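You operate a simulated robot arm through the tools that you are given. There is no shell and no other tool. Be economical: measure what you need, move in short steps, check, and stop when the job is done.

Carry out the task below with a simulated two-armed robot. There is one attempt and no reset: what you move stays moved.

JOB
Fetch the silver cap with the largest size on its label from the top of the grey stand and set it on top of the blue box on the top of the orange bench. Put the bolt labelled "8.8" from the top of the purple table in the big orange tray and the bolt marked "10.9" on the top of the grey stand. Count the injectors on the top of the pink table, then put as many of the brass plugs from the top of the pink table on the top of the grey stand. Put the 0.1 shim tube from the top of the black table on top of the green box there and the 0.2 shim tube on top of the flat carton there. Pull the yellow drawer open. Any order will do. Set down upright: brass plug.

The check looks at the end state, three seconds after you hand in, the way a careful person would. Anything else that was tipped, shoved, dropped, spilled or broken makes it a failure. Lids that push on must go on centred and level and be pressed home; caps that screw on are set level and turned clockwise until they are tight.

ROBOT AND FRAMES
Two 7-joint arms with fingered hands on one trunk, on a base that drives. Base frame: it is fixed to the floor where the robot stands at the start and does not move with it; the origin is under the middle of the robot, x ahead of it, y to its left, z up; the surface under the hand at the start is at about z = 0.88. Lengths are in m, angles in degrees, forces in N, time in s.
The left shoulder is at the start at [0.06, 0.126, 1.18], the right one opposite. With the tool pointing down near the work surface each hand reaches from about 0.38 to 0.72 m from the robot's upright axis, wherever it stands, measured 20 degrees to its own side. Places, roughly: big orange tray (40x26x11 cm) [0.4, 1.1, 0.9]; blue box [0.5, -1.25, 0.75]; bolt [0.25, 0.75, 0.75]; brass plug [-1.25, 2.25, 0.75]; flat carton [-1.5, 3.25, 1]; green box [-1.25, 2.75, 1]; injector [-1.5, 2, 1]; shim tube [-1.5, 3.25, 1]; silver cap [0.5, 0, 1]; top of the grey stand [0.6, -0.2, 0.9]; yellow drawer [-4, -5.4, 0.7]. Payload 2.5 kg a hand.
The TCP of each hand is the grasp point between the finger pads, 0.03 m short of the fingertips. In the tool frame z runs along the fingers and y along their closing line. Largest opening 0.104 m; the body of the gripper starts 0.035 m behind the TCP. The gripper is a hand of 5 fingers: y runs from the thumb to the fingers, the wrist lies at [-0.015, -0.104, -0.178] in the tool frame, and closing takes about 1.5 s.
Orientation is told as [roll, pitch, yaw] about the base's x, y, z axes, in that order, counted from this pose: with the fingers straight down and the wrist toward the robot, the tool's x, y and z point along [0, 1, 0], [1, 0, 0] and [0, 0, -1] of the base frame.

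CONTROLS
- The arms move only by the tool arm_command. It takes "left_commands", "right_commands" or both (then of equal length, played together; a hand with none holds still); each is a list of rows, each an object of numbers (a shift or turn left out is 0, a gripper value left out holds the last): "dx", "dy", "dz": the shift along the base's x, y, z in m; "rx", "ry", "rz": the turn, a rotation vector about the base's x, y, z in degrees. In form: [{"dx": .., "dy": .., "dz": .., "rx": .., "ry": .., "rz": ..}, ...]. A call has 1 to 8 rows; each row is the pose to reach, as a shift and turn from the pose commanded when the call began. "left_grip" and "right_grip" are, for a hand that has rows, the closure in counts, from 0 (fully open) to 255 (shut), set as the call begins (left out, the last holds). A row lasts 0.2 s, in which the tool goes at most 0.05 m and 8.6 degrees; a call with a longer step from one row to the next is refused whole, and so is a gripper value outside its range. Where a pose cannot be reached the arm comes as near as it can. A force on the tool above 40 N (or 10 N above the force at the start of the call, whichever is more), or a blocked arm, ends the call early, and 0.2 s more pass. Each finger travels about 0.153 m/s and halts on what it meets, pressing with about 22 N; the grip force reading is that of the motor and also rises with nothing between the fingers. The clock runs only during rows and for 0.2 s after the last one: add rows that repeat a pose to give the fingers time. The reply holds the time, the measured pose of the TCP, the force on the tool along the base axes, the opening and the grip force, in the units named above and with some noise, with the torque about the TCP (base axes, N m) and any sound that the robot's microphone picked up.
- Cameras (640 x 400 px; columns grow to the right, rows downward): "scene" is now at [0.1199, 0.0287, 1.3817]; the picture's right is [0.35, -0.94, 0.00], its down [-0.60, -0.23, -0.76] and it looks along [0.71, 0.27, -0.65] (base axes); focal length 214 px, centre (320, 200). "left" rides on the left gripper at [-0.08, -0.078, -0.141] in its tool frame; the picture's right is [-0.78, -0.30, 0.56], its down [0.54, -0.78, 0.33] and it looks along [0.33, 0.56, 0.76] (tool axes); focal length 247 px, centre (320, 200). "right" rides on the right gripper at [0.08, -0.078, -0.141] in its tool frame; the picture's right is [-0.78, 0.30, -0.56], its down [-0.54, -0.78, 0.33] and it looks along [-0.33, 0.56, 0.76] (tool axes); focal length 247 px, centre (320, 200). There is no depth. A picture from a camera that has moved, and an enlarged one, comes with that camera's place and axes in the base frame and with its lens.
- grab_frame(camera): a new picture of that camera. No time passes.
- move_column(by): slides the trunk up (or, below 0, down) by that many m; the arms and the scene camera ride with it, the base frame stays. It gives what a move gives, with no picture.
- base_move(legs): drives the robot by 1 to 6 legs, each [ahead, left, turn to the left] in m, m and degrees, along the robot's own axes; the way and the turn of a leg run together, so that a leg with both is an arc; at most 1.5 m and 180 degrees a leg. The arms and the cameras ride along, it lands a little off, and it stops where it bumps. It gives what a move gives.
- move_fingers(index, middle, ring, little, thumb_bend, thumb_turn, hand): sets how far each is bent, from 0 (flat) to 100 (curled in); at 30 the hand is open as for a grip, at 70 the pads meet at the TCP. One left out holds its place. A second passes; each finger stops where it meets its share of the squeeze, and holds until it gets a number again. A gripper value or a shape takes the hand back. It gives what a move gives, with no picture; readings hold the bend of each and the force on index, middle, ring, little, thumb and palm. thumb_turn goes from beside the hand (0) to across from the fingers (100), as for a grip.
- preshape(shape, hand): the hand has 5 fingers and takes this shape, open, in about a second: jaw (thumb against the fingers, like two jaws); tri (thumb and two fingers); tip (a fingertip pinch); poke (one finger out to press); point (the index stretched); flat (the hand flat); cup (the hand cupped); fist (a fist). The gripper value then closes the fingers along that shape, each until it touches; the sizes above hold for jaw. It gives what a move gives, with no picture.
- pan_tilt(pan, tilt): turns the head with the scene camera to pan (to the left, within 86 degrees either way) and tilt (down, from -29 to 69), counted from straight ahead of the robot. It gives what a move gives.
- inspect(camera, box): a new picture of the part [left, top, right, bottom] of that camera's present view, enlarged. No time passes.
- finish_job(): hands the job in; it is judged then, once.

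Work in short steps. Places have to be worked out from the pictures, the camera data and where the tool is seen: move nearer, look again, correct. Check each grasp and each placing, and mend what went wrong. You have 217 turns and 220 pictures in all, those below and enlarged ones among them. Open the grippers and draw the arms clear of the work before you hand the job in, unless the task says otherwise; then end with one line.

The tools are called as name(argument=value, ...) on one line, values as JSON. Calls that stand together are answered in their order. arm_command: Moves the arms, as the interface text tells. Its arguments: {"type":"object","properties":{"left_commands":{"type":"array"},"left_grip":{"type":"number"},"right_commands":{"type":"array"},"right_grip":{"type":"number"}},"required":[]} The other tools are called the same way: move_column (by) slides the trunk up or down; preshape (shape, hand) gives the hand a shape; move_fingers (index, middle, ring, little, thumb_bend, thumb_turn, hand) moves the fingers one by one; base_move (legs) drives the base; pan_tilt (pan, tilt) turns the head that bears the scene camera; grab_frame (camera) takes a picture; inspect (camera, box) takes an enlarged picture of a part of a camera's view; finish_job () hands the job in.

At the start:

```text
time: 0.0
left_position: [0.373, 0.276, 1.139]
left_ee_rot: [-0.1, 0.0, 0.0]
left_ft_force: [0.1, 0.3, 0.1]
left_ft_torque: [0.01, 0.0, -0.03]
left_finger_gap: 0.1036
left_grasp_force: 0.0
left_shape: jaw
left_bend: [30.0, 30.0, 30.0, 30.0, 30.0, 98.0]
left_finger forces: [0.0, 0.1, 0.0, 0.0, 0.0, 0.1]
right_position: [0.5199, -0.0696, 1.1574]
right_ee_rot: [0.1, 0.1, 0.0]
right_ft_force: [0.0, 0.0, -0.2]
right_ft_torque: [-0.02, -0.03, -0.06]
right_finger_gap: 0.1035
right_grasp_force: 0.2
right_shape: jaw
right_bend: [30.0, 30.0, 30.0, 30.0, 30.0, 98.0]
right_finger forces: [0.0, 0.0, 0.1, 0.0, 0.0, 0.0]
trunk travel left (down, up): [-0.575, 0.365]
robot x, y, heading: [-0.0004, -0.0001, -0.1]
head pan, tilt: [20.7, 40.2]
```

scene: 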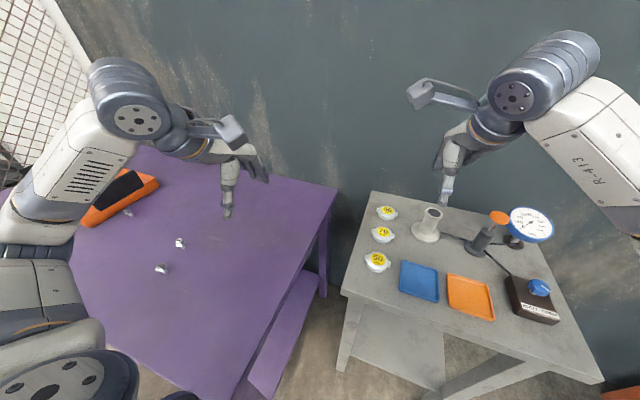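
right: 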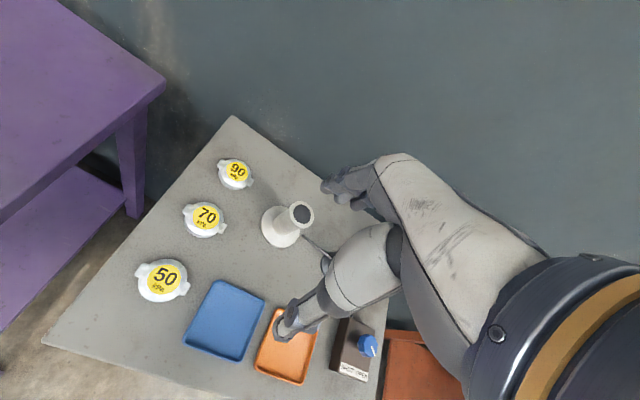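
left: 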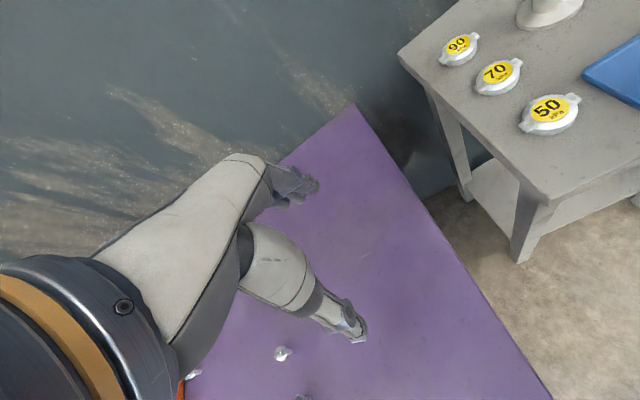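

The stand shows three caps labelled about 50, 70 and 90, and the purple table two bolts. I zoom in on both to read the labels.

inspect(camera="right", box=[120, 140, 280, 320])

inspect(camera="scene", box=[70, 150, 230, 300])

inspect(camera="scene", box=[340, 180, 600, 350])

```text
2.22 times, centred on (200, 230) of right
camera zoom: at [0.4416, 0.0114, 1.2974], right [0.3, -0.78, 0.56], down [-0.78, -0.54, -0.33], along [0.56, -0.33, -0.76], focal length 549 px, centre (587, 133)
```

zoom: 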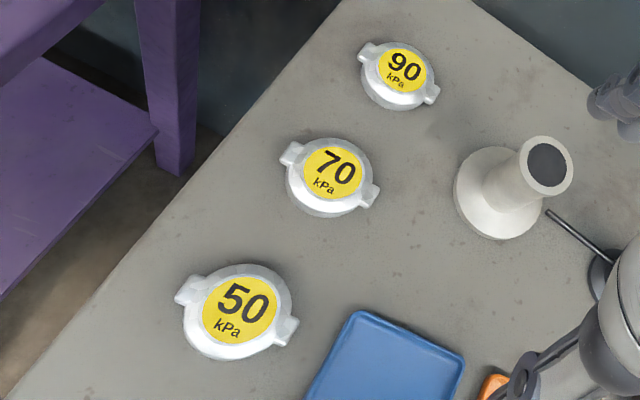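

```text
2.67 times, centred on (150, 225) of scene
camera zoom: at [0.1199, 0.0287, 1.3817], right [0.35, -0.94, 0.0], down [-0.6, -0.23, -0.76], along [0.71, 0.27, -0.65], focal length 572 px, centre (773, 133)
```

zoom: 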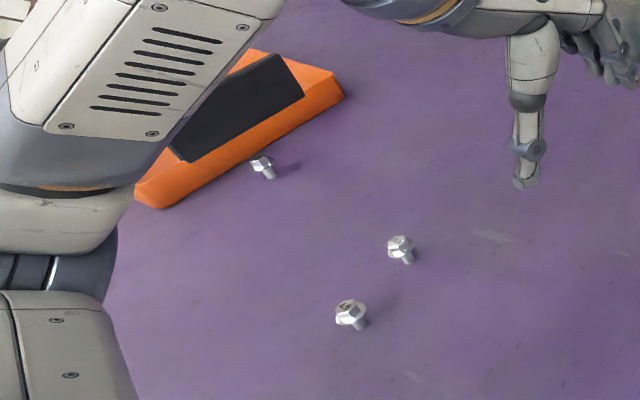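

```text
2.35 times, centred on (470, 265) of scene
camera zoom: at [0.1199, 0.0287, 1.3817], right [0.35, -0.94, 0.0], down [-0.6, -0.23, -0.76], along [0.71, 0.27, -0.65], focal length 505 px, centre (-33, 47)
```

zoom: 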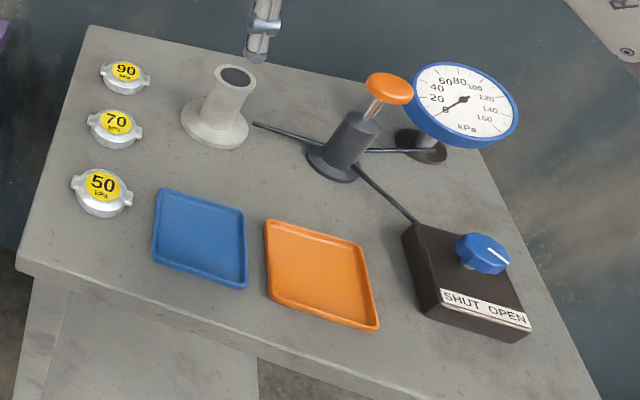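

The caps read 50, 70 and 90 kPa, so I want the 90. I look around with the head to get the layout.

pan_tilt(pan=80, tilt=35)

grab_frame(camera="scene")

pan_tilt(pan=-80, tilt=30)

grab_frame(camera="scene")

pan_tilt(pan=50, tilt=60)

grab_frame(camera="scene")

```text
time: 1.3
left_position: [0.3733, 0.276, 1.1385]
left_ee_rot: [0.0, 0.0, 0.0]
left_ft_force: [-0.7, -0.5, 0.5]
left_ft_torque: [-0.02, 0.01, 0.0]
left_finger_gap: 0.1035
left_grasp_force: 0.0
left_shape: jaw
left_bend: [30.0, 30.0, 30.0, 30.0, 30.0, 98.0]
left_finger forces: [0.0, 0.0, 0.0, 0.1, 0.0, 0.0]
right_position: [0.5192, -0.0695, 1.1575]
right_ee_rot: [-0.1, 0.2, 0.0]
right_ft_force: [-0.4, 0.2, -1.4]
right_ft_torque: [0.0, -0.01, -0.02]
right_finger_gap: 0.1036
right_grasp_force: 0.1
right_shape: jaw
right_bend: [30.0, 30.0, 30.0, 30.0, 30.0, 98.0]
right_finger forces: [0.0, 0.1, 0.1, 0.1, 0.0, 0.1]
trunk travel left (down, up): [-0.575, 0.365]
robot x, y, heading: [0.0006, -0.0047, -0.2]
head pan, tilt: [80.0, 35.0]
```

```text
213 pictures are left
camera scene: at [0.0559, 0.0854, 1.3895], right [0.98, -0.17, 0.0], down [-0.1, -0.56, -0.82], along [0.14, 0.81, -0.57], focal length 214 px, centre (320, 200)
```

scene: 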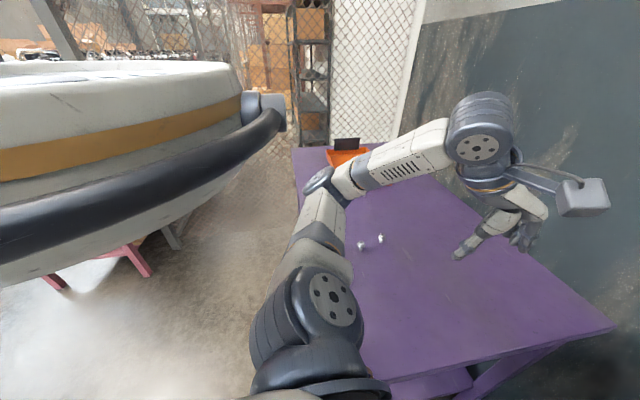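

```text
time: 3.8
left_position: [0.373, 0.2756, 1.1385]
left_ee_rot: [0.0, 0.1, 0.0]
left_ft_force: [-0.4, 0.6, 0.7]
left_ft_torque: [-0.01, 0.0, -0.01]
left_finger_gap: 0.1036
left_grasp_force: 0.1
left_shape: jaw
left_bend: [30.0, 30.0, 30.0, 30.0, 30.0, 98.0]
left_finger forces: [0.1, 0.0, 0.1, 0.0, 0.0, 0.0]
right_position: [0.5189, -0.07, 1.1563]
right_ee_rot: [-0.1, 0.1, -0.1]
right_ft_force: [0.8, 0.3, 0.1]
right_ft_torque: [0.0, 0.02, 0.02]
right_finger_gap: 0.1034
right_grasp_force: 0.1
right_shape: jaw
right_bend: [30.0, 30.0, 30.0, 30.0, 30.0, 98.0]
right_finger forces: [0.1, 0.0, 0.0, 0.0, 0.0, 0.0]
trunk travel left (down, up): [-0.575, 0.365]
robot x, y, heading: [-0.0007, -0.0001, -0.0]
head pan, tilt: [-80.0, 30.0]
```

```text
212 pictures are left
camera scene: at [0.0563, -0.0904, 1.3973], right [-0.98, -0.17, 0.0], down [-0.09, 0.49, -0.87], along [0.15, -0.85, -0.5], focal length 214 px, centre (320, 200)
```

scene: 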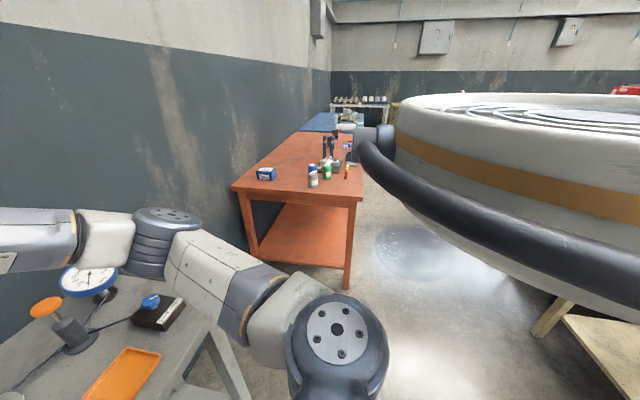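

```text
time: 5.9
left_position: [0.3731, 0.2751, 1.1373]
left_ee_rot: [0.0, 0.0, 0.0]
left_ft_force: [-0.5, 0.7, 0.9]
left_ft_torque: [0.0, -0.03, 0.01]
left_finger_gap: 0.1036
left_grasp_force: 0.1
left_shape: jaw
left_bend: [30.0, 30.0, 30.0, 30.0, 30.0, 98.0]
left_finger forces: [0.0, 0.0, 0.0, 0.0, 0.1, 0.1]
right_position: [0.5195, -0.0704, 1.1573]
right_ee_rot: [0.0, 0.1, 0.0]
right_ft_force: [0.0, -0.2, -0.3]
right_ft_torque: [-0.01, -0.04, -0.02]
right_finger_gap: 0.1036
right_grasp_force: 0.1
right_shape: jaw
right_bend: [30.0, 30.0, 30.0, 30.0, 30.0, 98.0]
right_finger forces: [0.0, 0.0, 0.1, 0.0, 0.1, 0.0]
trunk travel left (down, up): [-0.575, 0.365]
robot x, y, heading: [-0.0024, 0.0017, -0.1]
head pan, tilt: [50.0, 60.0]
```

```text
211 pictures are left
camera scene: at [0.0834, 0.0497, 1.3553], right [0.77, -0.64, 0.0], down [-0.56, -0.66, -0.5], along [0.32, 0.38, -0.87], focal length 214 px, centre (320, 200)
```

scene: 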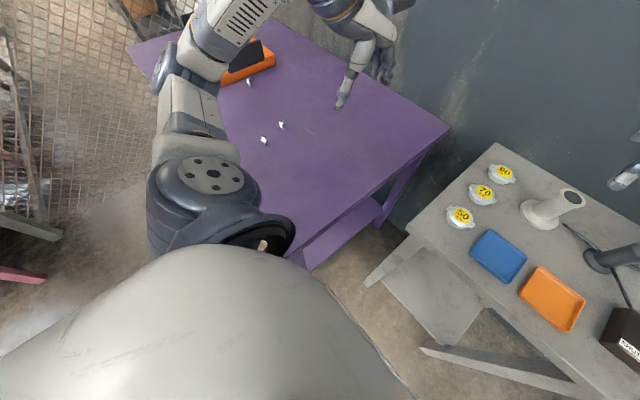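

The purple table runs x ≈ 0.1–0.78, y ≈ 0.2–1.4, so it can be worked from its −x side. I back off and drive left along it.

base_move(legs=[[-0.3, 0, 0], [0, 0.75, 0]])

pan_tilt(pan=0, tilt=50)

grab_frame(camera="scene")

grab_frame(camera="right")

grab_frame(camera="left")

```text
time: 11.6
left_position: [0.0738, 1.0263, 1.1392]
left_ee_rot: [0.0, 0.0, -0.1]
left_ft_force: [-0.3, 0.0, -1.1]
left_ft_torque: [0.03, 0.0, -0.02]
left_finger_gap: 0.1035
left_grasp_force: 0.0
left_shape: jaw
left_bend: [30.0, 30.0, 30.0, 30.0, 30.0, 98.0]
left_finger forces: [0.0, 0.0, 0.1, 0.1, 0.0, 0.0]
right_position: [0.2197, 0.6821, 1.1575]
right_ee_rot: [0.0, 0.1, -0.1]
right_ft_force: [0.4, 0.4, 0.1]
right_ft_torque: [0.01, -0.01, 0.03]
right_finger_gap: 0.1035
right_grasp_force: 0.1
right_shape: jaw
right_bend: [30.0, 30.0, 30.0, 30.0, 30.0, 98.0]
right_finger forces: [0.1, 0.1, 0.0, 0.1, 0.0, 0.0]
trunk travel left (down, up): [-0.575, 0.365]
robot x, y, heading: [-0.3007, 0.7519, -0.4]
head pan, tilt: [50.0, 60.0]
```

```text
time: 12.8
left_position: [0.0738, 1.028, 1.1386]
left_ee_rot: [0.0, -0.1, -0.1]
left_ft_force: [0.0, 0.4, -0.4]
left_ft_torque: [0.0, -0.01, 0.03]
left_finger_gap: 0.1038
left_grasp_force: 0.0
left_shape: jaw
left_bend: [30.0, 30.0, 30.0, 30.0, 30.0, 98.0]
left_finger forces: [0.1, 0.0, 0.0, 0.1, 0.0, 0.0]
right_position: [0.2202, 0.6816, 1.1565]
right_ee_rot: [0.0, 0.1, -0.1]
right_ft_force: [0.3, -0.5, 0.8]
right_ft_torque: [-0.04, 0.0, 0.01]
right_finger_gap: 0.1037
right_grasp_force: 0.1
right_shape: jaw
right_bend: [30.0, 30.0, 30.0, 30.0, 30.0, 98.0]
right_finger forces: [0.1, 0.0, 0.0, 0.0, 0.1, 0.0]
trunk travel left (down, up): [-0.575, 0.365]
robot x, y, heading: [-0.298, 0.7552, 0.2]
head pan, tilt: [0.0, 50.0]
```

```text
210 pictures are left
camera scene: at [-0.1816, 0.7509, 1.3678], right [0.0, -1.0, 0.0], down [-0.77, 0.0, -0.64], along [0.64, 0.0, -0.77], focal length 214 px, centre (320, 200)
```

scene: 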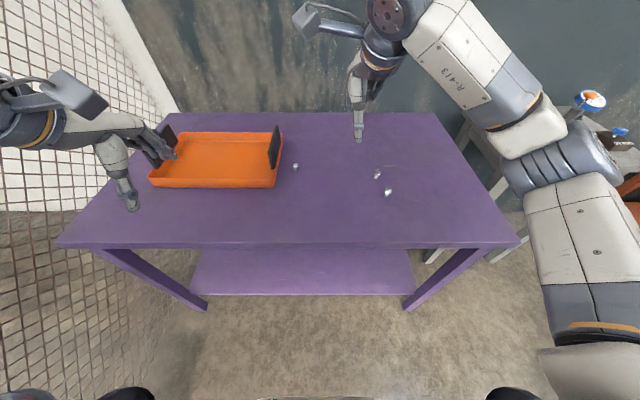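

```text
209 pictures are left
camera right: at [0.1425, 0.7629, 1.2973], right [0.3, -0.78, 0.56], down [-0.78, -0.53, -0.33], along [0.55, -0.33, -0.76], focal length 247 px, centre (320, 200)
```

right: 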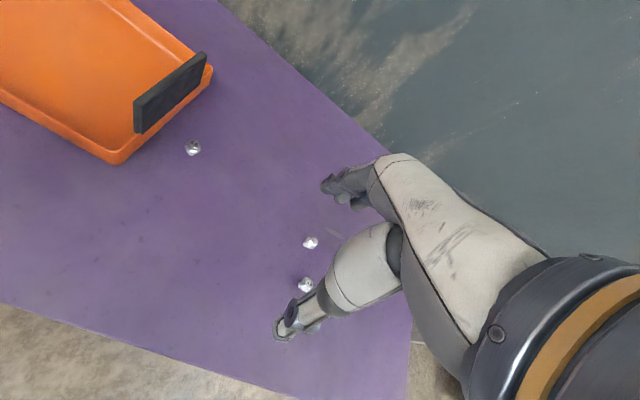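

```text
208 pictures are left
camera left: at [-0.0031, 0.9466, 1.2798], right [-0.3, -0.78, -0.56], down [-0.78, 0.54, -0.33], along [0.56, 0.33, -0.76], focal length 247 px, centre (320, 200)
```

left: 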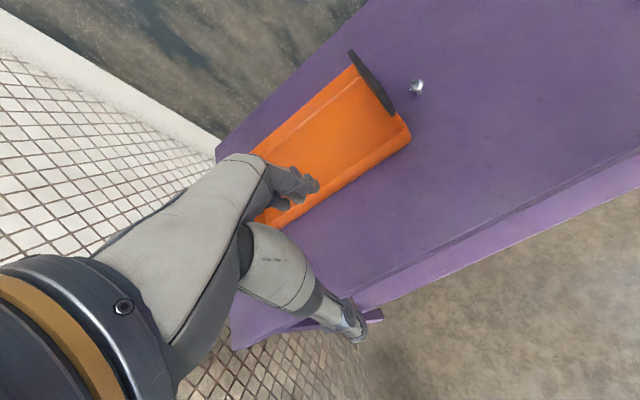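

Now all three bolts and the tray are in view: heads near (0.392,0.842), (0.357,0.556), (0.269,0.535), z≈0.86. I zoom in on the heads to read the marks.

inspect(camera="right", box=[285, 225, 335, 295])

inspect(camera="right", box=[168, 130, 218, 165])

```text
5.71 times, centred on (310, 260) of right
camera zoom: at [0.1425, 0.7629, 1.2973], right [0.3, -0.78, 0.56], down [-0.78, -0.53, -0.33], along [0.55, -0.33, -0.76], focal length 1411 px, centre (377, -143)
```

zoom: 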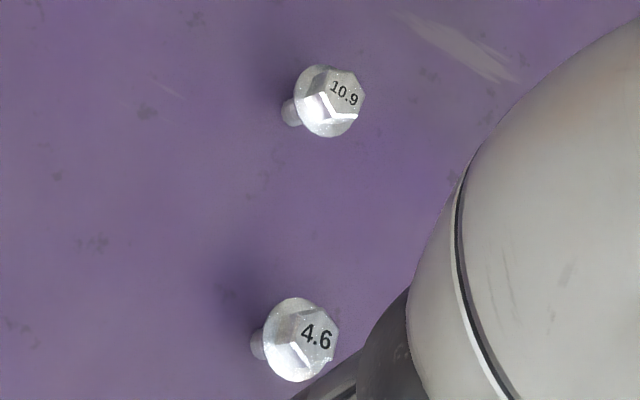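

```text
11.43 times, centred on (193, 148) of right
camera zoom: at [0.1425, 0.7629, 1.2973], right [0.3, -0.78, 0.56], down [-0.78, -0.53, -0.33], along [0.55, -0.33, -0.76], focal length 2823 px, centre (1771, 800)
```

zoom: 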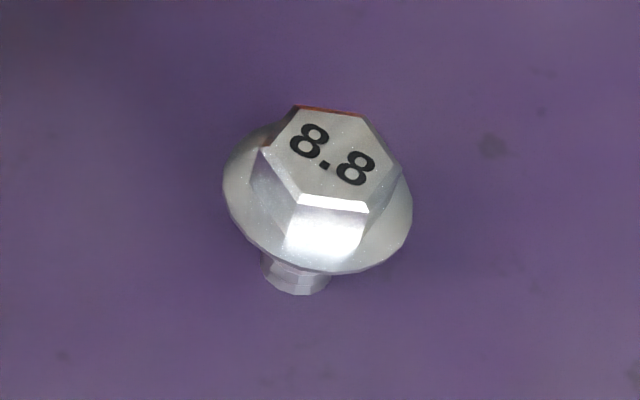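

8.8 is the bolt beside the tray, 10.9 the farther one, 4.6 stays. I bring the left hand above the 8.8 and the right hand above the 10.9, staying high.

arm_command(left_commands=[{"dx": 0.04, "dy": -0.023, "dz": -0.01}, {"dx": 0.08, "dy": -0.046, "dz": -0.02}, {"dx": 0.12, "dy": -0.069, "dz": -0.03}, {"dx": 0.16, "dy": -0.092, "dz": -0.04}, {"dx": 0.2, "dy": -0.115, "dz": -0.05}, {"dx": 0.24, "dy": -0.139, "dz": -0.06}, {"dx": 0.28, "dy": -0.162, "dz": -0.07}, {"dx": 0.318, "dy": -0.185, "dz": -0.08}], right_commands=[{"dx": 0.02, "dy": -0.02, "dz": -0.02}, {"dx": 0.04, "dy": -0.04, "dz": -0.04}, {"dx": 0.06, "dy": -0.06, "dz": -0.06}, {"dx": 0.08, "dy": -0.08, "dz": -0.08}, {"dx": 0.1, "dy": -0.1, "dz": -0.1}, {"dx": 0.12, "dy": -0.12, "dz": -0.12}, {"dx": 0.137, "dy": -0.126, "dz": -0.13}, {"dx": 0.137, "dy": -0.126, "dz": -0.13}])

grab_frame(camera="left")

grab_frame(camera="right")

grab_frame(camera="scene")

```text
time: 14.6
left_position: [0.3834, 0.8463, 1.0607]
left_ee_rot: [0.2, -0.1, -0.3]
left_ft_force: [0.8, -0.3, -0.3]
left_ft_torque: [-0.05, 0.03, 0.0]
left_finger_gap: 0.1036
left_grasp_force: 0.1
left_shape: jaw
left_bend: [30.0, 30.0, 30.0, 30.0, 30.0, 97.0]
left_finger forces: [0.0, 0.1, 0.0, 0.1, 0.1, 0.1]
left hand out of reach, approached as far as the arm can: row 8
right_position: [0.3592, 0.5562, 1.0271]
right_ee_rot: [0.0, 0.1, -0.1]
right_ft_force: [0.5, -0.2, -0.3]
right_ft_torque: [-0.01, 0.01, 0.0]
right_finger_gap: 0.1037
right_grasp_force: 0.0
right_shape: jaw
right_bend: [30.0, 30.0, 30.0, 30.0, 30.0, 98.0]
right_finger forces: [0.0, 0.1, 0.0, 0.0, 0.0, 0.1]
trunk travel left (down, up): [-0.575, 0.365]
robot x, y, heading: [-0.2987, 0.7539, -0.2]
head pan, tilt: [0.0, 50.0]
```

```text
205 pictures are left
camera left: at [0.3053, 0.7654, 1.2015], right [-0.3, -0.77, -0.56], down [-0.77, 0.54, -0.33], along [0.56, 0.33, -0.76], focal length 247 px, centre (320, 200)
```

left: 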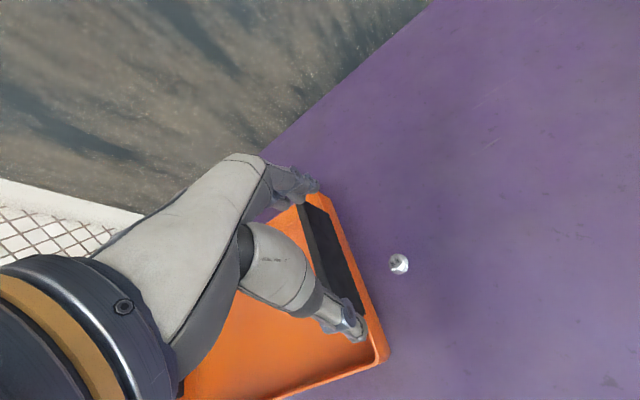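

```text
204 pictures are left
camera right: at [0.2811, 0.6372, 1.1673], right [0.3, -0.78, 0.56], down [-0.78, -0.53, -0.33], along [0.55, -0.33, -0.76], focal length 247 px, centre (320, 200)
```

right: 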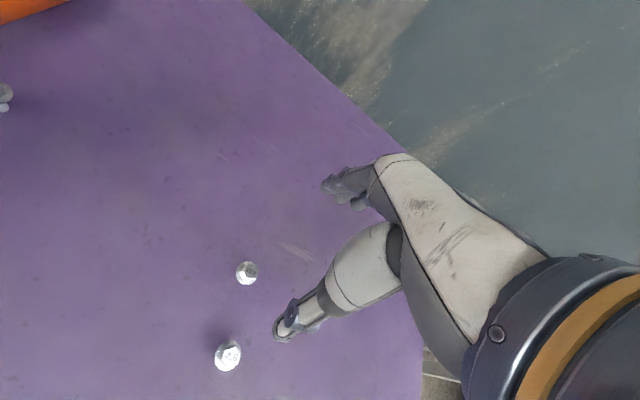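

```text
203 pictures are left
camera scene: at [-0.1815, 0.751, 1.3678], right [0.0, -1.0, 0.0], down [-0.77, 0.0, -0.64], along [0.64, 0.0, -0.77], focal length 214 px, centre (320, 200)
```

scene: 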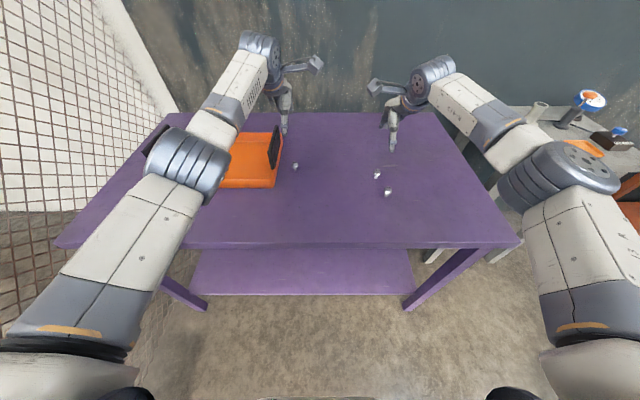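

I estimate the 8.8 at (0.392,0.839) and the 10.9 at (0.350,0.562), heads at z≈0.865. The tray's end plate is close to the 8.8, so I check how wide the hand is.

inspect(camera="scene", box=[240, 70, 340, 140])

inspect(camera="right", box=[220, 140, 420, 360])

inspect(camera="left", box=[240, 150, 440, 370])

```text
5.71 times, centred on (290, 105) of scene
camera zoom: at [-0.1815, 0.751, 1.3678], right [0.0, -1.0, 0.0], down [-0.77, 0.0, -0.64], along [0.64, 0.0, -0.77], focal length 1226 px, centre (491, 743)
```

zoom: 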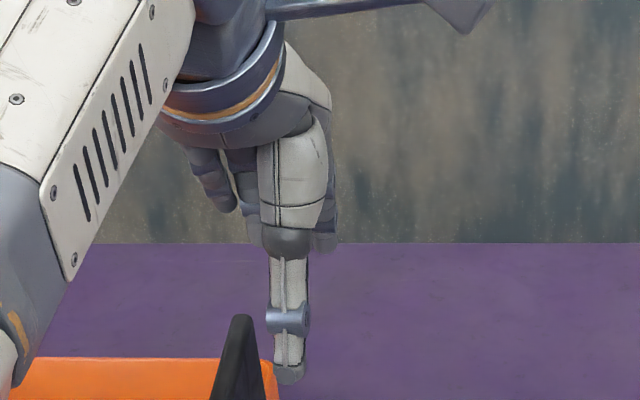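

```text
1.82 times, centred on (320, 250) of right
camera zoom: at [0.2811, 0.6372, 1.1673], right [0.3, -0.78, 0.56], down [-0.78, -0.53, -0.33], along [0.55, -0.33, -0.76], focal length 449 px, centre (320, 109)
```

zoom: 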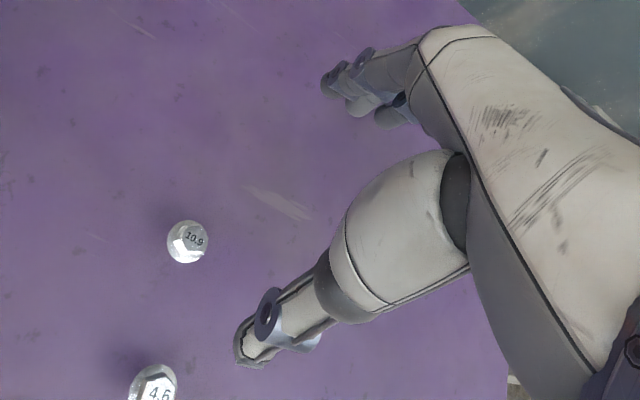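

```text
1.82 times, centred on (340, 260) of left
camera zoom: at [0.3053, 0.7654, 1.2015], right [-0.3, -0.77, -0.56], down [-0.77, 0.54, -0.33], along [0.56, 0.33, -0.76], focal length 449 px, centre (284, 91)
```

zoom: 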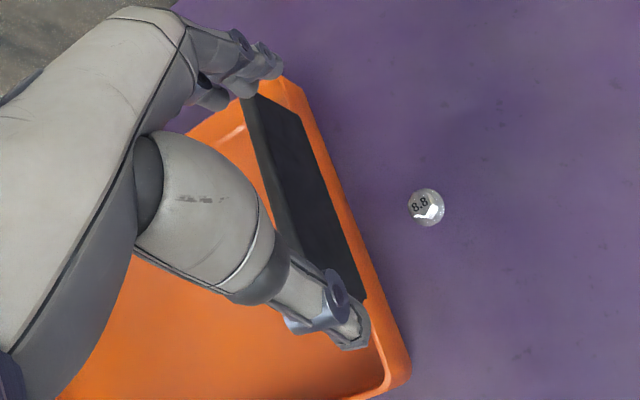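

The fingers spread outward (left hand: toward the tray plate), so the right hand is the safer one for the 8.8. I retract the left hand, then shift the base 0.2 left.

arm_command(left_commands=[{"dx": -0.04, "dy": 0.02, "dz": 0.02}, {"dx": -0.08, "dy": 0.04, "dz": 0.04}, {"dx": -0.12, "dy": 0.06, "dz": 0.06}, {"dx": -0.16, "dy": 0.08, "dz": 0.08}, {"dx": -0.2, "dy": 0.1, "dz": 0.09}, {"dx": -0.24, "dy": 0.12, "dz": 0.1}, {"dx": -0.28, "dy": 0.14, "dz": 0.1}, {"dx": -0.31, "dy": 0.16, "dz": 0.1}])

base_move(legs=[[0, 0.2, 0]])

grab_frame(camera="scene")

```text
time: 16.4
left_position: [0.0733, 1.0077, 1.1596]
left_ee_rot: [-0.1, 0.1, -0.2]
left_ft_force: [0.2, 0.2, -0.3]
left_ft_torque: [-0.01, 0.0, 0.0]
left_finger_gap: 0.1035
left_grasp_force: 0.1
left_shape: jaw
left_bend: [30.0, 30.0, 30.0, 30.0, 30.0, 97.0]
left_finger forces: [0.0, 0.1, 0.0, 0.0, 0.1, 0.0]
right_position: [0.3576, 0.5546, 1.0288]
right_ee_rot: [0.0, 0.1, -0.1]
right_ft_force: [0.4, -0.2, -0.4]
right_ft_torque: [0.0, 0.01, -0.03]
right_finger_gap: 0.1038
right_grasp_force: 0.0
right_shape: jaw
right_bend: [30.0, 30.0, 30.0, 30.0, 30.0, 98.0]
right_finger forces: [0.1, 0.0, 0.1, 0.1, 0.0, 0.1]
trunk travel left (down, up): [-0.575, 0.365]
robot x, y, heading: [-0.2971, 0.7504, -0.1]
head pan, tilt: [0.0, 50.0]
```

```text
time: 18.0
left_position: [0.0739, 1.2078, 1.1616]
left_ee_rot: [-0.1, 0.1, 0.0]
left_ft_force: [0.0, -1.0, -0.4]
left_ft_torque: [-0.03, -0.01, 0.0]
left_finger_gap: 0.1039
left_grasp_force: 0.1
left_shape: jaw
left_bend: [30.0, 30.0, 30.0, 30.0, 30.0, 97.0]
left_finger forces: [0.1, 0.1, 0.0, 0.0, 0.0, 0.0]
right_position: [0.3587, 0.7549, 1.0274]
right_ee_rot: [0.0, 0.1, 0.0]
right_ft_force: [-0.3, 0.9, -0.1]
right_ft_torque: [-0.04, 0.0, -0.01]
right_finger_gap: 0.1036
right_grasp_force: 0.1
right_shape: jaw
right_bend: [30.0, 30.0, 30.0, 30.0, 30.0, 98.0]
right_finger forces: [0.0, 0.0, 0.1, 0.0, 0.0, 0.0]
trunk travel left (down, up): [-0.575, 0.365]
robot x, y, heading: [-0.2958, 0.9519, -0.2]
head pan, tilt: [0.0, 50.0]
```

```text
199 pictures are left
camera scene: at [-0.1813, 0.9509, 1.3678], right [0.0, -1.0, 0.0], down [-0.77, 0.0, -0.64], along [0.64, 0.0, -0.77], focal length 214 px, centre (320, 200)
```

scene: 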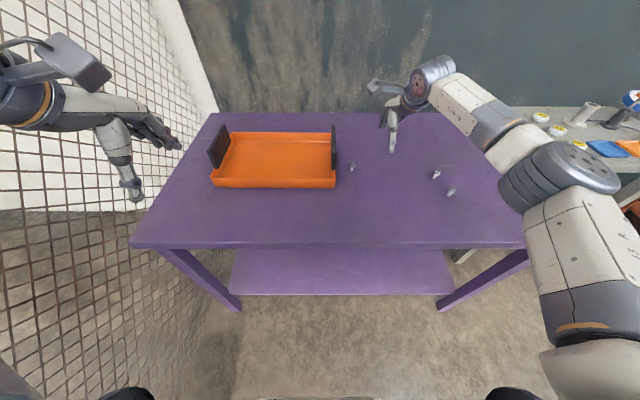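

Layout is clear; the 8.8 is still seen at about (0.385,0.839). I move the right hand above it, half closed, and look.

arm_command(right_commands=[{"dx": 0.015, "dy": 0.042, "dz": 0}, {"dx": 0.03, "dy": 0.084, "dz": 0}, {"dx": 0.03, "dy": 0.084, "dz": -0.03}, {"dx": 0.03, "dy": 0.084, "dz": -0.06}], right_grip=100)

grab_frame(camera="right")

inspect(camera="scene", box=[320, 100, 420, 190])

```text
time: 19.0
left_position: [0.0743, 1.2075, 1.1611]
left_ee_rot: [0.0, 0.0, -0.1]
left_ft_force: [0.7, 0.6, -0.1]
left_ft_torque: [0.02, 0.0, 0.01]
left_finger_gap: 0.1039
left_grasp_force: 0.0
left_shape: jaw
left_bend: [30.0, 30.0, 30.0, 30.0, 30.0, 97.0]
left_finger forces: [0.1, 0.1, 0.0, 0.1, 0.1, 0.0]
right_position: [0.3881, 0.8402, 0.9676]
right_ee_rot: [0.1, 0.0, 0.0]
right_ft_force: [0.3, 0.2, -0.2]
right_ft_torque: [-0.03, 0.01, -0.01]
right_finger_gap: 0.0635
right_grasp_force: 0.1
right_shape: jaw
right_bend: [29.0, 40.0, 37.0, 41.0, 64.0, 100.0]
right_finger forces: [0.0, 0.0, 0.0, 0.0, 0.0, 0.0]
trunk travel left (down, up): [-0.575, 0.365]
robot x, y, heading: [-0.2978, 0.951, -0.4]
head pan, tilt: [0.0, 50.0]
```

```text
198 pictures are left
camera right: at [0.3096, 0.9211, 1.1075], right [0.3, -0.78, 0.56], down [-0.78, -0.53, -0.33], along [0.55, -0.33, -0.76], focal length 247 px, centre (320, 200)
```

right: 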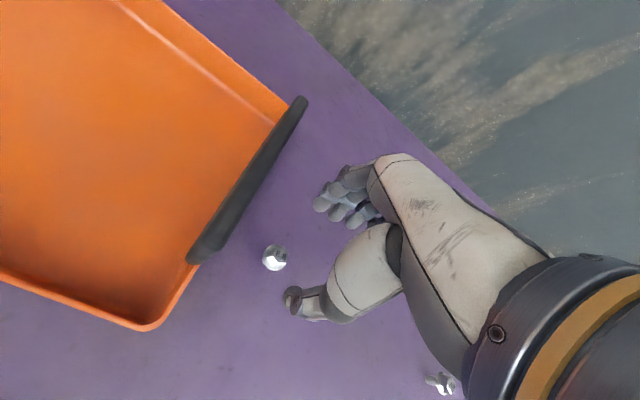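

```text
4.44 times, centred on (370, 145) of scene
camera zoom: at [-0.1812, 0.9503, 1.3678], right [0.0, -1.0, 0.0], down [-0.77, 0.0, -0.64], along [0.64, 0.0, -0.77], focal length 953 px, centre (98, 444)
```

zoom: 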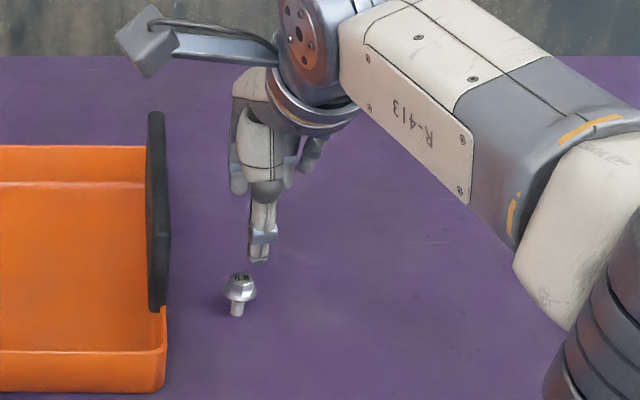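

The bolt sits at (0.390,0.840), right below the TCP. I descend to z≈0.878 and check forces before closing.

arm_command(right_commands=[{"dx": 0.001, "dy": 0, "dz": -0.03}, {"dx": 0.001, "dy": 0, "dz": -0.06}, {"dx": 0.001, "dy": 0, "dz": -0.075}, {"dx": 0.001, "dy": 0, "dz": -0.09}])

grab_frame(camera="right")

inspect(camera="scene", box=[320, 100, 420, 190])

```text
time: 20.0
left_position: [0.0744, 1.2057, 1.1614]
left_ee_rot: [0.2, 0.1, -0.1]
left_ft_force: [-0.4, 0.8, 1.2]
left_ft_torque: [0.03, -0.01, 0.01]
left_finger_gap: 0.1042
left_grasp_force: 0.1
left_shape: jaw
left_bend: [30.0, 30.0, 30.0, 30.0, 30.0, 97.0]
left_finger forces: [0.1, 0.0, 0.1, 0.1, 0.0, 0.0]
right_position: [0.3797, 0.8384, 0.8842]
right_ee_rot: [-0.1, 0.1, 0.1]
right_ft_force: [0.1, -0.6, 0.4]
right_ft_torque: [0.02, 0.01, 0.01]
right_finger_gap: 0.0637
right_grasp_force: 0.0
right_shape: jaw
right_bend: [29.0, 40.0, 37.0, 41.0, 64.0, 100.0]
right_finger forces: [0.0, 0.0, 0.0, 0.0, 0.0, 0.1]
right hand out of reach, approached as far as the arm can: row 2, 3, 4
trunk travel left (down, up): [-0.575, 0.365]
robot x, y, heading: [-0.2992, 0.9533, 0.0]
head pan, tilt: [0.0, 50.0]
```

```text
196 pictures are left
camera right: at [0.3019, 0.92, 1.0241], right [0.3, -0.78, 0.56], down [-0.78, -0.53, -0.33], along [0.55, -0.33, -0.76], focal length 247 px, centre (320, 200)
```

right: 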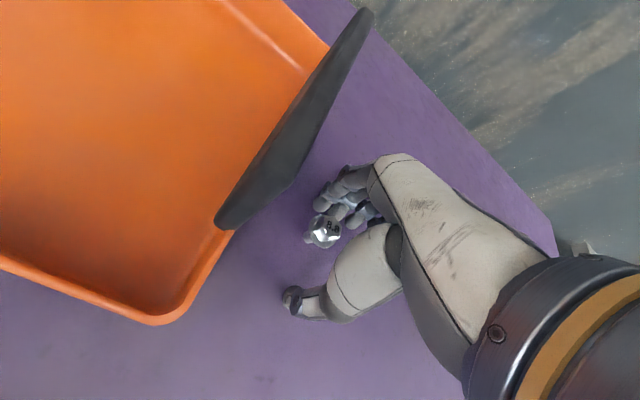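

```text
4.44 times, centred on (370, 145) of scene
camera zoom: at [-0.1814, 0.9499, 1.3678], right [0.0, -1.0, 0.0], down [-0.77, 0.0, -0.64], along [0.64, 0.0, -0.77], focal length 953 px, centre (98, 444)
```

zoom: 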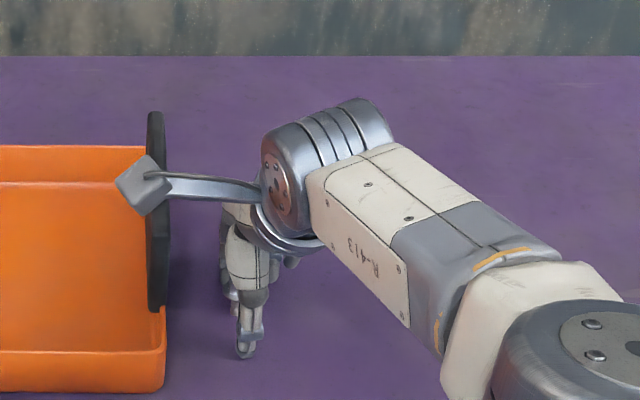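

The arm runs out of reach low down. I raise the hand and lower the trunk 0.12 m so the shoulder is level with the wrist.

arm_command(right_commands=[{"dz": 0.04}, {"dz": 0.08}, {"dz": 0.12}, {"dz": 0.14}], left_commands=[{"dz": 0.03}, {"dz": 0.06}, {"dz": 0.06}, {"dz": 0.06}])

move_column(by=-0.12)

grab_frame(camera="right")

```text
time: 21.0
left_position: [0.0744, 1.2058, 1.2224]
left_ee_rot: [0.0, 0.1, 0.0]
left_ft_force: [-0.4, -0.5, -0.7]
left_ft_torque: [-0.04, 0.01, 0.04]
left_finger_gap: 0.1039
left_grasp_force: 0.1
left_shape: jaw
left_bend: [30.0, 30.0, 30.0, 30.0, 30.0, 97.0]
left_finger forces: [0.0, 0.0, 0.0, 0.0, 0.1, 0.0]
right_position: [0.3793, 0.8378, 1.0257]
right_ee_rot: [0.0, 0.1, 0.0]
right_ft_force: [0.0, -0.3, 0.0]
right_ft_torque: [0.0, 0.0, 0.04]
right_finger_gap: 0.0638
right_grasp_force: 0.2
right_shape: jaw
right_bend: [29.0, 40.0, 37.0, 41.0, 64.0, 100.0]
right_finger forces: [0.0, 0.0, 0.0, 0.1, 0.1, 0.0]
trunk travel left (down, up): [-0.575, 0.365]
robot x, y, heading: [-0.2986, 0.9527, -0.1]
head pan, tilt: [0.0, 50.0]
```

```text
time: 22.5
left_position: [0.075, 1.2062, 1.1019]
left_ee_rot: [0.0, 0.0, -0.1]
left_ft_force: [0.2, 0.4, -0.5]
left_ft_torque: [-0.01, 0.02, 0.01]
left_finger_gap: 0.1039
left_grasp_force: 0.1
left_shape: jaw
left_bend: [30.0, 30.0, 30.0, 30.0, 30.0, 97.0]
left_finger forces: [0.0, 0.1, 0.1, 0.0, 0.0, 0.0]
right_position: [0.3789, 0.8391, 0.9046]
right_ee_rot: [-0.1, 0.1, -0.1]
right_ft_force: [-0.9, 0.0, 0.3]
right_ft_torque: [0.0, 0.01, -0.01]
right_finger_gap: 0.0637
right_grasp_force: 0.0
right_shape: jaw
right_bend: [29.0, 40.0, 37.0, 41.0, 64.0, 100.0]
right_finger forces: [0.0, 0.0, 0.0, 0.0, 0.1, 0.0]
trunk travel left (down, up): [-0.455, 0.485]
robot x, y, heading: [-0.2976, 0.9522, -0.1]
head pan, tilt: [0.0, 50.0]
```

```text
194 pictures are left
camera right: at [0.3021, 0.9204, 1.0456], right [0.3, -0.78, 0.56], down [-0.78, -0.53, -0.33], along [0.55, -0.33, -0.76], focal length 247 px, centre (320, 200)
```

right: 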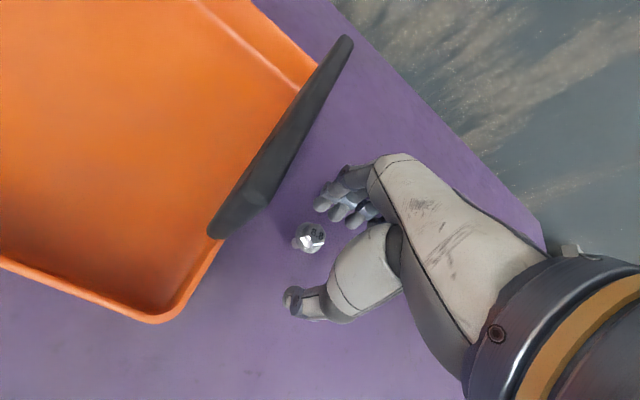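

The bolt is at (0.391,0.838). I correct 12 mm forward and go down to z≈0.876.

arm_command(right_commands=[{"dx": 0.012}, {"dx": 0.012, "dz": -0.015}, {"dx": 0.012, "dz": -0.028}, {"dx": 0.012, "dz": -0.028}])

grab_frame(camera="right")

```text
time: 23.5
left_position: [0.0728, 1.2067, 1.1007]
left_ee_rot: [0.0, -0.1, -0.1]
left_ft_force: [-0.2, -0.4, 0.0]
left_ft_torque: [-0.02, 0.01, 0.0]
left_finger_gap: 0.1038
left_grasp_force: 0.1
left_shape: jaw
left_bend: [30.0, 30.0, 30.0, 30.0, 30.0, 97.0]
left_finger forces: [0.0, 0.0, 0.1, 0.1, 0.1, 0.0]
right_position: [0.3914, 0.8393, 0.8814]
right_ee_rot: [0.1, -0.4, -0.2]
right_ft_force: [1.4, -0.1, 16.1]
right_ft_torque: [0.02, 0.36, -0.04]
right_finger_gap: 0.0631
right_grasp_force: 0.1
right_shape: jaw
right_bend: [29.0, 40.0, 37.0, 41.0, 65.0, 100.0]
right_finger forces: [0.7, 3.2, 0.0, 0.0, 11.4, 0.0]
trunk travel left (down, up): [-0.455, 0.485]
robot x, y, heading: [-0.2995, 0.9525, 0.0]
head pan, tilt: [0.0, 50.0]
```

```text
193 pictures are left
camera right: at [0.3127, 0.9203, 1.0202], right [0.29, -0.78, 0.56], down [-0.78, -0.53, -0.34], along [0.56, -0.33, -0.76], focal length 247 px, centre (320, 200)
```

right: 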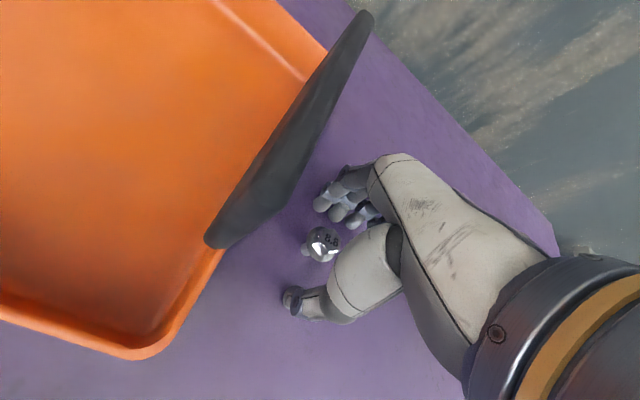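

The fingertips touch the table (so the top is z≈0.851). I lift 8 mm and close.

arm_command(right_commands=[{"dz": 0.008}])

arm_command(right_commands=[{}, {}, {}, {}, {}, {}, {}, {}], right_grip=255)

grab_frame(camera="right")

```text
time: 23.9
left_position: [0.0749, 1.2069, 1.1004]
left_ee_rot: [0.1, 0.0, -0.1]
left_ft_force: [0.4, -0.3, -0.5]
left_ft_torque: [0.04, 0.03, 0.0]
left_finger_gap: 0.104
left_grasp_force: 0.1
left_shape: jaw
left_bend: [30.0, 30.0, 30.0, 30.0, 30.0, 97.0]
left_finger forces: [0.1, 0.1, 0.1, 0.0, 0.0, 0.0]
right_position: [0.3888, 0.8391, 0.8823]
right_ee_rot: [-0.1, 0.2, -0.1]
right_ft_force: [0.4, -0.8, -0.1]
right_ft_torque: [-0.05, -0.01, 0.0]
right_finger_gap: 0.0631
right_grasp_force: 0.1
right_shape: jaw
right_bend: [29.0, 40.0, 37.0, 41.0, 64.0, 100.0]
right_finger forces: [0.1, 0.0, 0.0, 0.1, 0.1, 0.0]
trunk travel left (down, up): [-0.455, 0.485]
robot x, y, heading: [-0.2975, 0.9508, -0.1]
head pan, tilt: [0.0, 50.0]
```

```text
time: 25.7
left_position: [0.0737, 1.206, 1.1]
left_ee_rot: [0.1, -0.1, -0.1]
left_ft_force: [-0.4, 0.4, 0.0]
left_ft_torque: [0.0, 0.01, 0.0]
left_finger_gap: 0.1037
left_grasp_force: 0.0
left_shape: jaw
left_bend: [30.0, 30.0, 30.0, 30.0, 30.0, 97.0]
left_finger forces: [0.0, 0.0, 0.0, 0.1, 0.0, 0.1]
right_position: [0.3906, 0.8387, 0.8852]
right_ee_rot: [0.0, 0.1, 0.0]
right_ft_force: [0.9, -1.1, 0.3]
right_ft_torque: [0.03, 0.01, -0.01]
right_finger_gap: 0.0
right_grasp_force: 21.2
right_shape: jaw
right_bend: [66.0, 70.0, 70.0, 70.0, 71.0, 100.0]
right_finger forces: [12.9, 2.0, 0.0, 0.0, 18.7, 0.1]
trunk travel left (down, up): [-0.455, 0.485]
robot x, y, heading: [-0.2968, 0.9518, 0.1]
head pan, tilt: [0.0, 50.0]
```

```text
192 pictures are left
camera right: at [0.3134, 0.9203, 1.0253], right [0.3, -0.78, 0.56], down [-0.78, -0.53, -0.33], along [0.55, -0.33, -0.76], focal length 247 px, centre (320, 200)
```

right: 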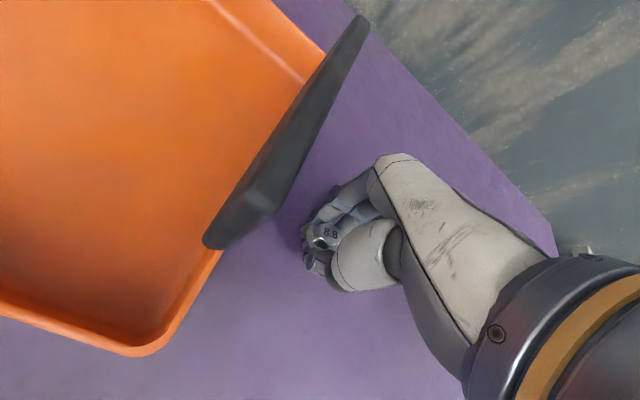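

Index and thumb carry force with the head visible between them, probably around the shank. I lift and check.

arm_command(right_commands=[{"dz": 0.02}, {"dz": 0.05}, {"dz": 0.09}, {"dz": 0.12}, {"dz": 0.14}])

inspect(camera="right", box=[250, 150, 410, 300])

inspect(camera="scene", box=[280, 50, 440, 190])

```text
time: 26.9
left_position: [0.0746, 1.2059, 1.1002]
left_ee_rot: [0.1, 0.1, -0.2]
left_ft_force: [-0.3, 0.4, -0.3]
left_ft_torque: [0.0, 0.02, 0.04]
left_finger_gap: 0.104
left_grasp_force: 0.1
left_shape: jaw
left_bend: [30.0, 30.0, 30.0, 30.0, 30.0, 97.0]
left_finger forces: [0.0, 0.0, 0.0, 0.0, 0.1, 0.0]
right_position: [0.3763, 0.8363, 1.0094]
right_ee_rot: [0.0, 0.1, 0.0]
right_ft_force: [0.3, -0.1, -0.5]
right_ft_torque: [-0.02, 0.0, 0.02]
right_finger_gap: 0.0
right_grasp_force: 22.3
right_shape: jaw
right_bend: [66.0, 70.0, 70.0, 70.0, 71.0, 100.0]
right_finger forces: [12.8, 2.1, 0.0, 0.0, 18.4, 0.0]
right hand out of reach, approached as far as the arm can: row 3, 4, 5
trunk travel left (down, up): [-0.455, 0.485]
robot x, y, heading: [-0.3025, 0.9494, 0.0]
head pan, tilt: [0.0, 50.0]
```

```text
2.67 times, centred on (330, 225) of right
camera zoom: at [0.2989, 0.9175, 1.1506], right [0.3, -0.78, 0.56], down [-0.78, -0.54, -0.33], along [0.55, -0.33, -0.76], focal length 659 px, centre (293, 133)
```

zoom: 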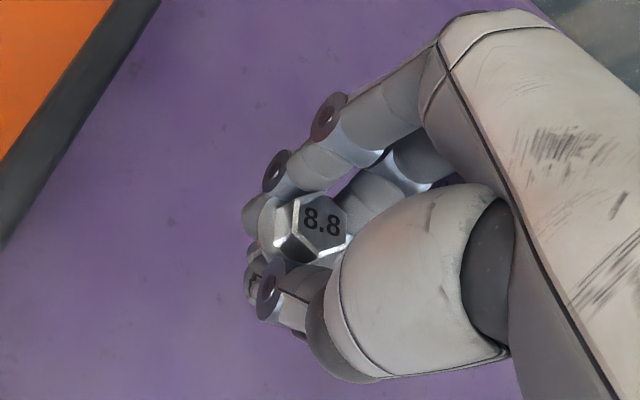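

```text
2.86 times, centred on (360, 120) of scene
camera zoom: at [-0.1812, 0.9507, 1.2478], right [0.0, -1.0, 0.0], down [-0.77, 0.0, -0.64], along [0.64, 0.0, -0.77], focal length 613 px, centre (206, 429)
```

zoom: 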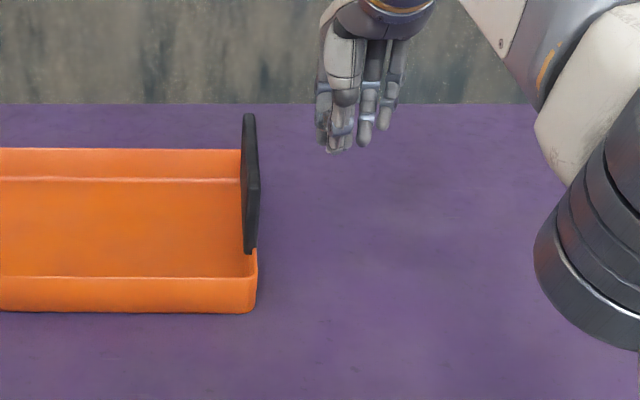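

The 8.8 is held firmly. I raise the trunk slightly and move over the tray at about (0.36,0.995).

move_column(by=0.06)

arm_command(right_commands=[{"dx": -0.01, "dy": 0.04}, {"dx": -0.015, "dy": 0.08}, {"dx": -0.018, "dy": 0.12}, {"dx": -0.018, "dy": 0.158}, {"dx": -0.018, "dy": 0.158}])

grab_frame(camera="right")

grab_frame(camera="scene")

```text
time: 27.9
left_position: [0.0742, 1.2074, 1.1608]
left_ee_rot: [0.0, 0.0, -0.1]
left_ft_force: [-0.5, 0.4, 0.0]
left_ft_torque: [-0.02, 0.01, 0.01]
left_finger_gap: 0.1039
left_grasp_force: 0.0
left_shape: jaw
left_bend: [30.0, 30.0, 30.0, 30.0, 30.0, 97.0]
left_finger forces: [0.0, 0.0, 0.0, 0.0, 0.0, 0.0]
right_position: [0.3764, 0.8351, 1.0703]
right_ee_rot: [0.0, 0.0, 0.0]
right_ft_force: [0.3, 0.3, -0.7]
right_ft_torque: [0.03, 0.04, -0.03]
right_finger_gap: 0.0
right_grasp_force: 22.5
right_shape: jaw
right_bend: [66.0, 70.0, 70.0, 70.0, 71.0, 100.0]
right_finger forces: [12.9, 1.9, 0.1, 0.0, 18.5, 0.1]
trunk travel left (down, up): [-0.515, 0.425]
robot x, y, heading: [-0.3019, 0.951, -0.1]
head pan, tilt: [0.0, 50.0]
```

```text
time: 29.1
left_position: [0.0741, 1.2059, 1.1605]
left_ee_rot: [0.2, -0.1, -0.1]
left_ft_force: [-0.1, -0.5, 0.5]
left_ft_torque: [0.05, 0.0, -0.04]
left_finger_gap: 0.104
left_grasp_force: 0.0
left_shape: jaw
left_bend: [30.0, 30.0, 30.0, 30.0, 30.0, 97.0]
left_finger forces: [0.1, 0.0, 0.0, 0.0, 0.1, 0.1]
right_position: [0.3391, 0.985, 1.066]
right_ee_rot: [0.1, -0.1, 0.0]
right_ft_force: [0.7, -0.4, -0.7]
right_ft_torque: [0.02, -0.02, 0.02]
right_finger_gap: 0.0
right_grasp_force: 21.3
right_shape: jaw
right_bend: [66.0, 70.0, 70.0, 70.0, 71.0, 100.0]
right_finger forces: [12.7, 1.9, 0.1, 0.0, 18.3, 0.0]
right hand out of reach, approached as far as the arm can: row 3, 4, 5
trunk travel left (down, up): [-0.515, 0.425]
robot x, y, heading: [-0.3039, 0.9501, -0.0]
head pan, tilt: [0.0, 50.0]
```

```text
189 pictures are left
camera right: at [0.2617, 1.0664, 1.2061], right [0.3, -0.78, 0.56], down [-0.78, -0.53, -0.33], along [0.55, -0.33, -0.76], focal length 247 px, centre (320, 200)
```

right: 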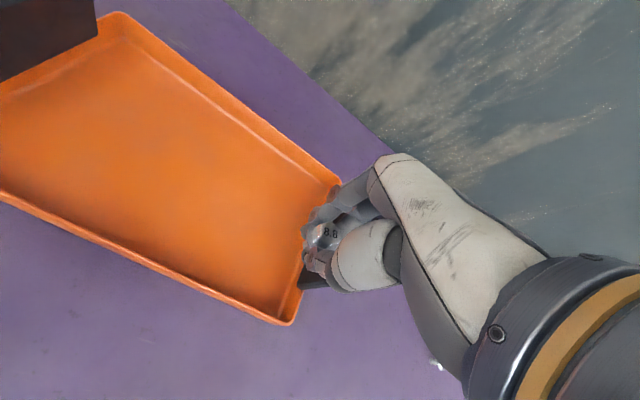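

```text
188 pictures are left
camera scene: at [-0.1811, 0.9492, 1.3078], right [0.0, -1.0, 0.0], down [-0.77, 0.0, -0.64], along [0.64, 0.0, -0.77], focal length 214 px, centre (320, 200)
```

scene: 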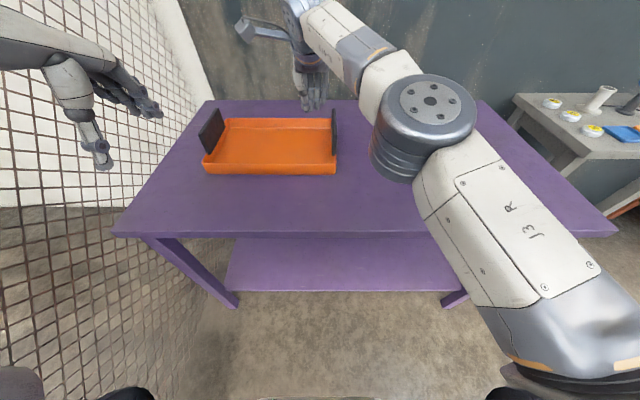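

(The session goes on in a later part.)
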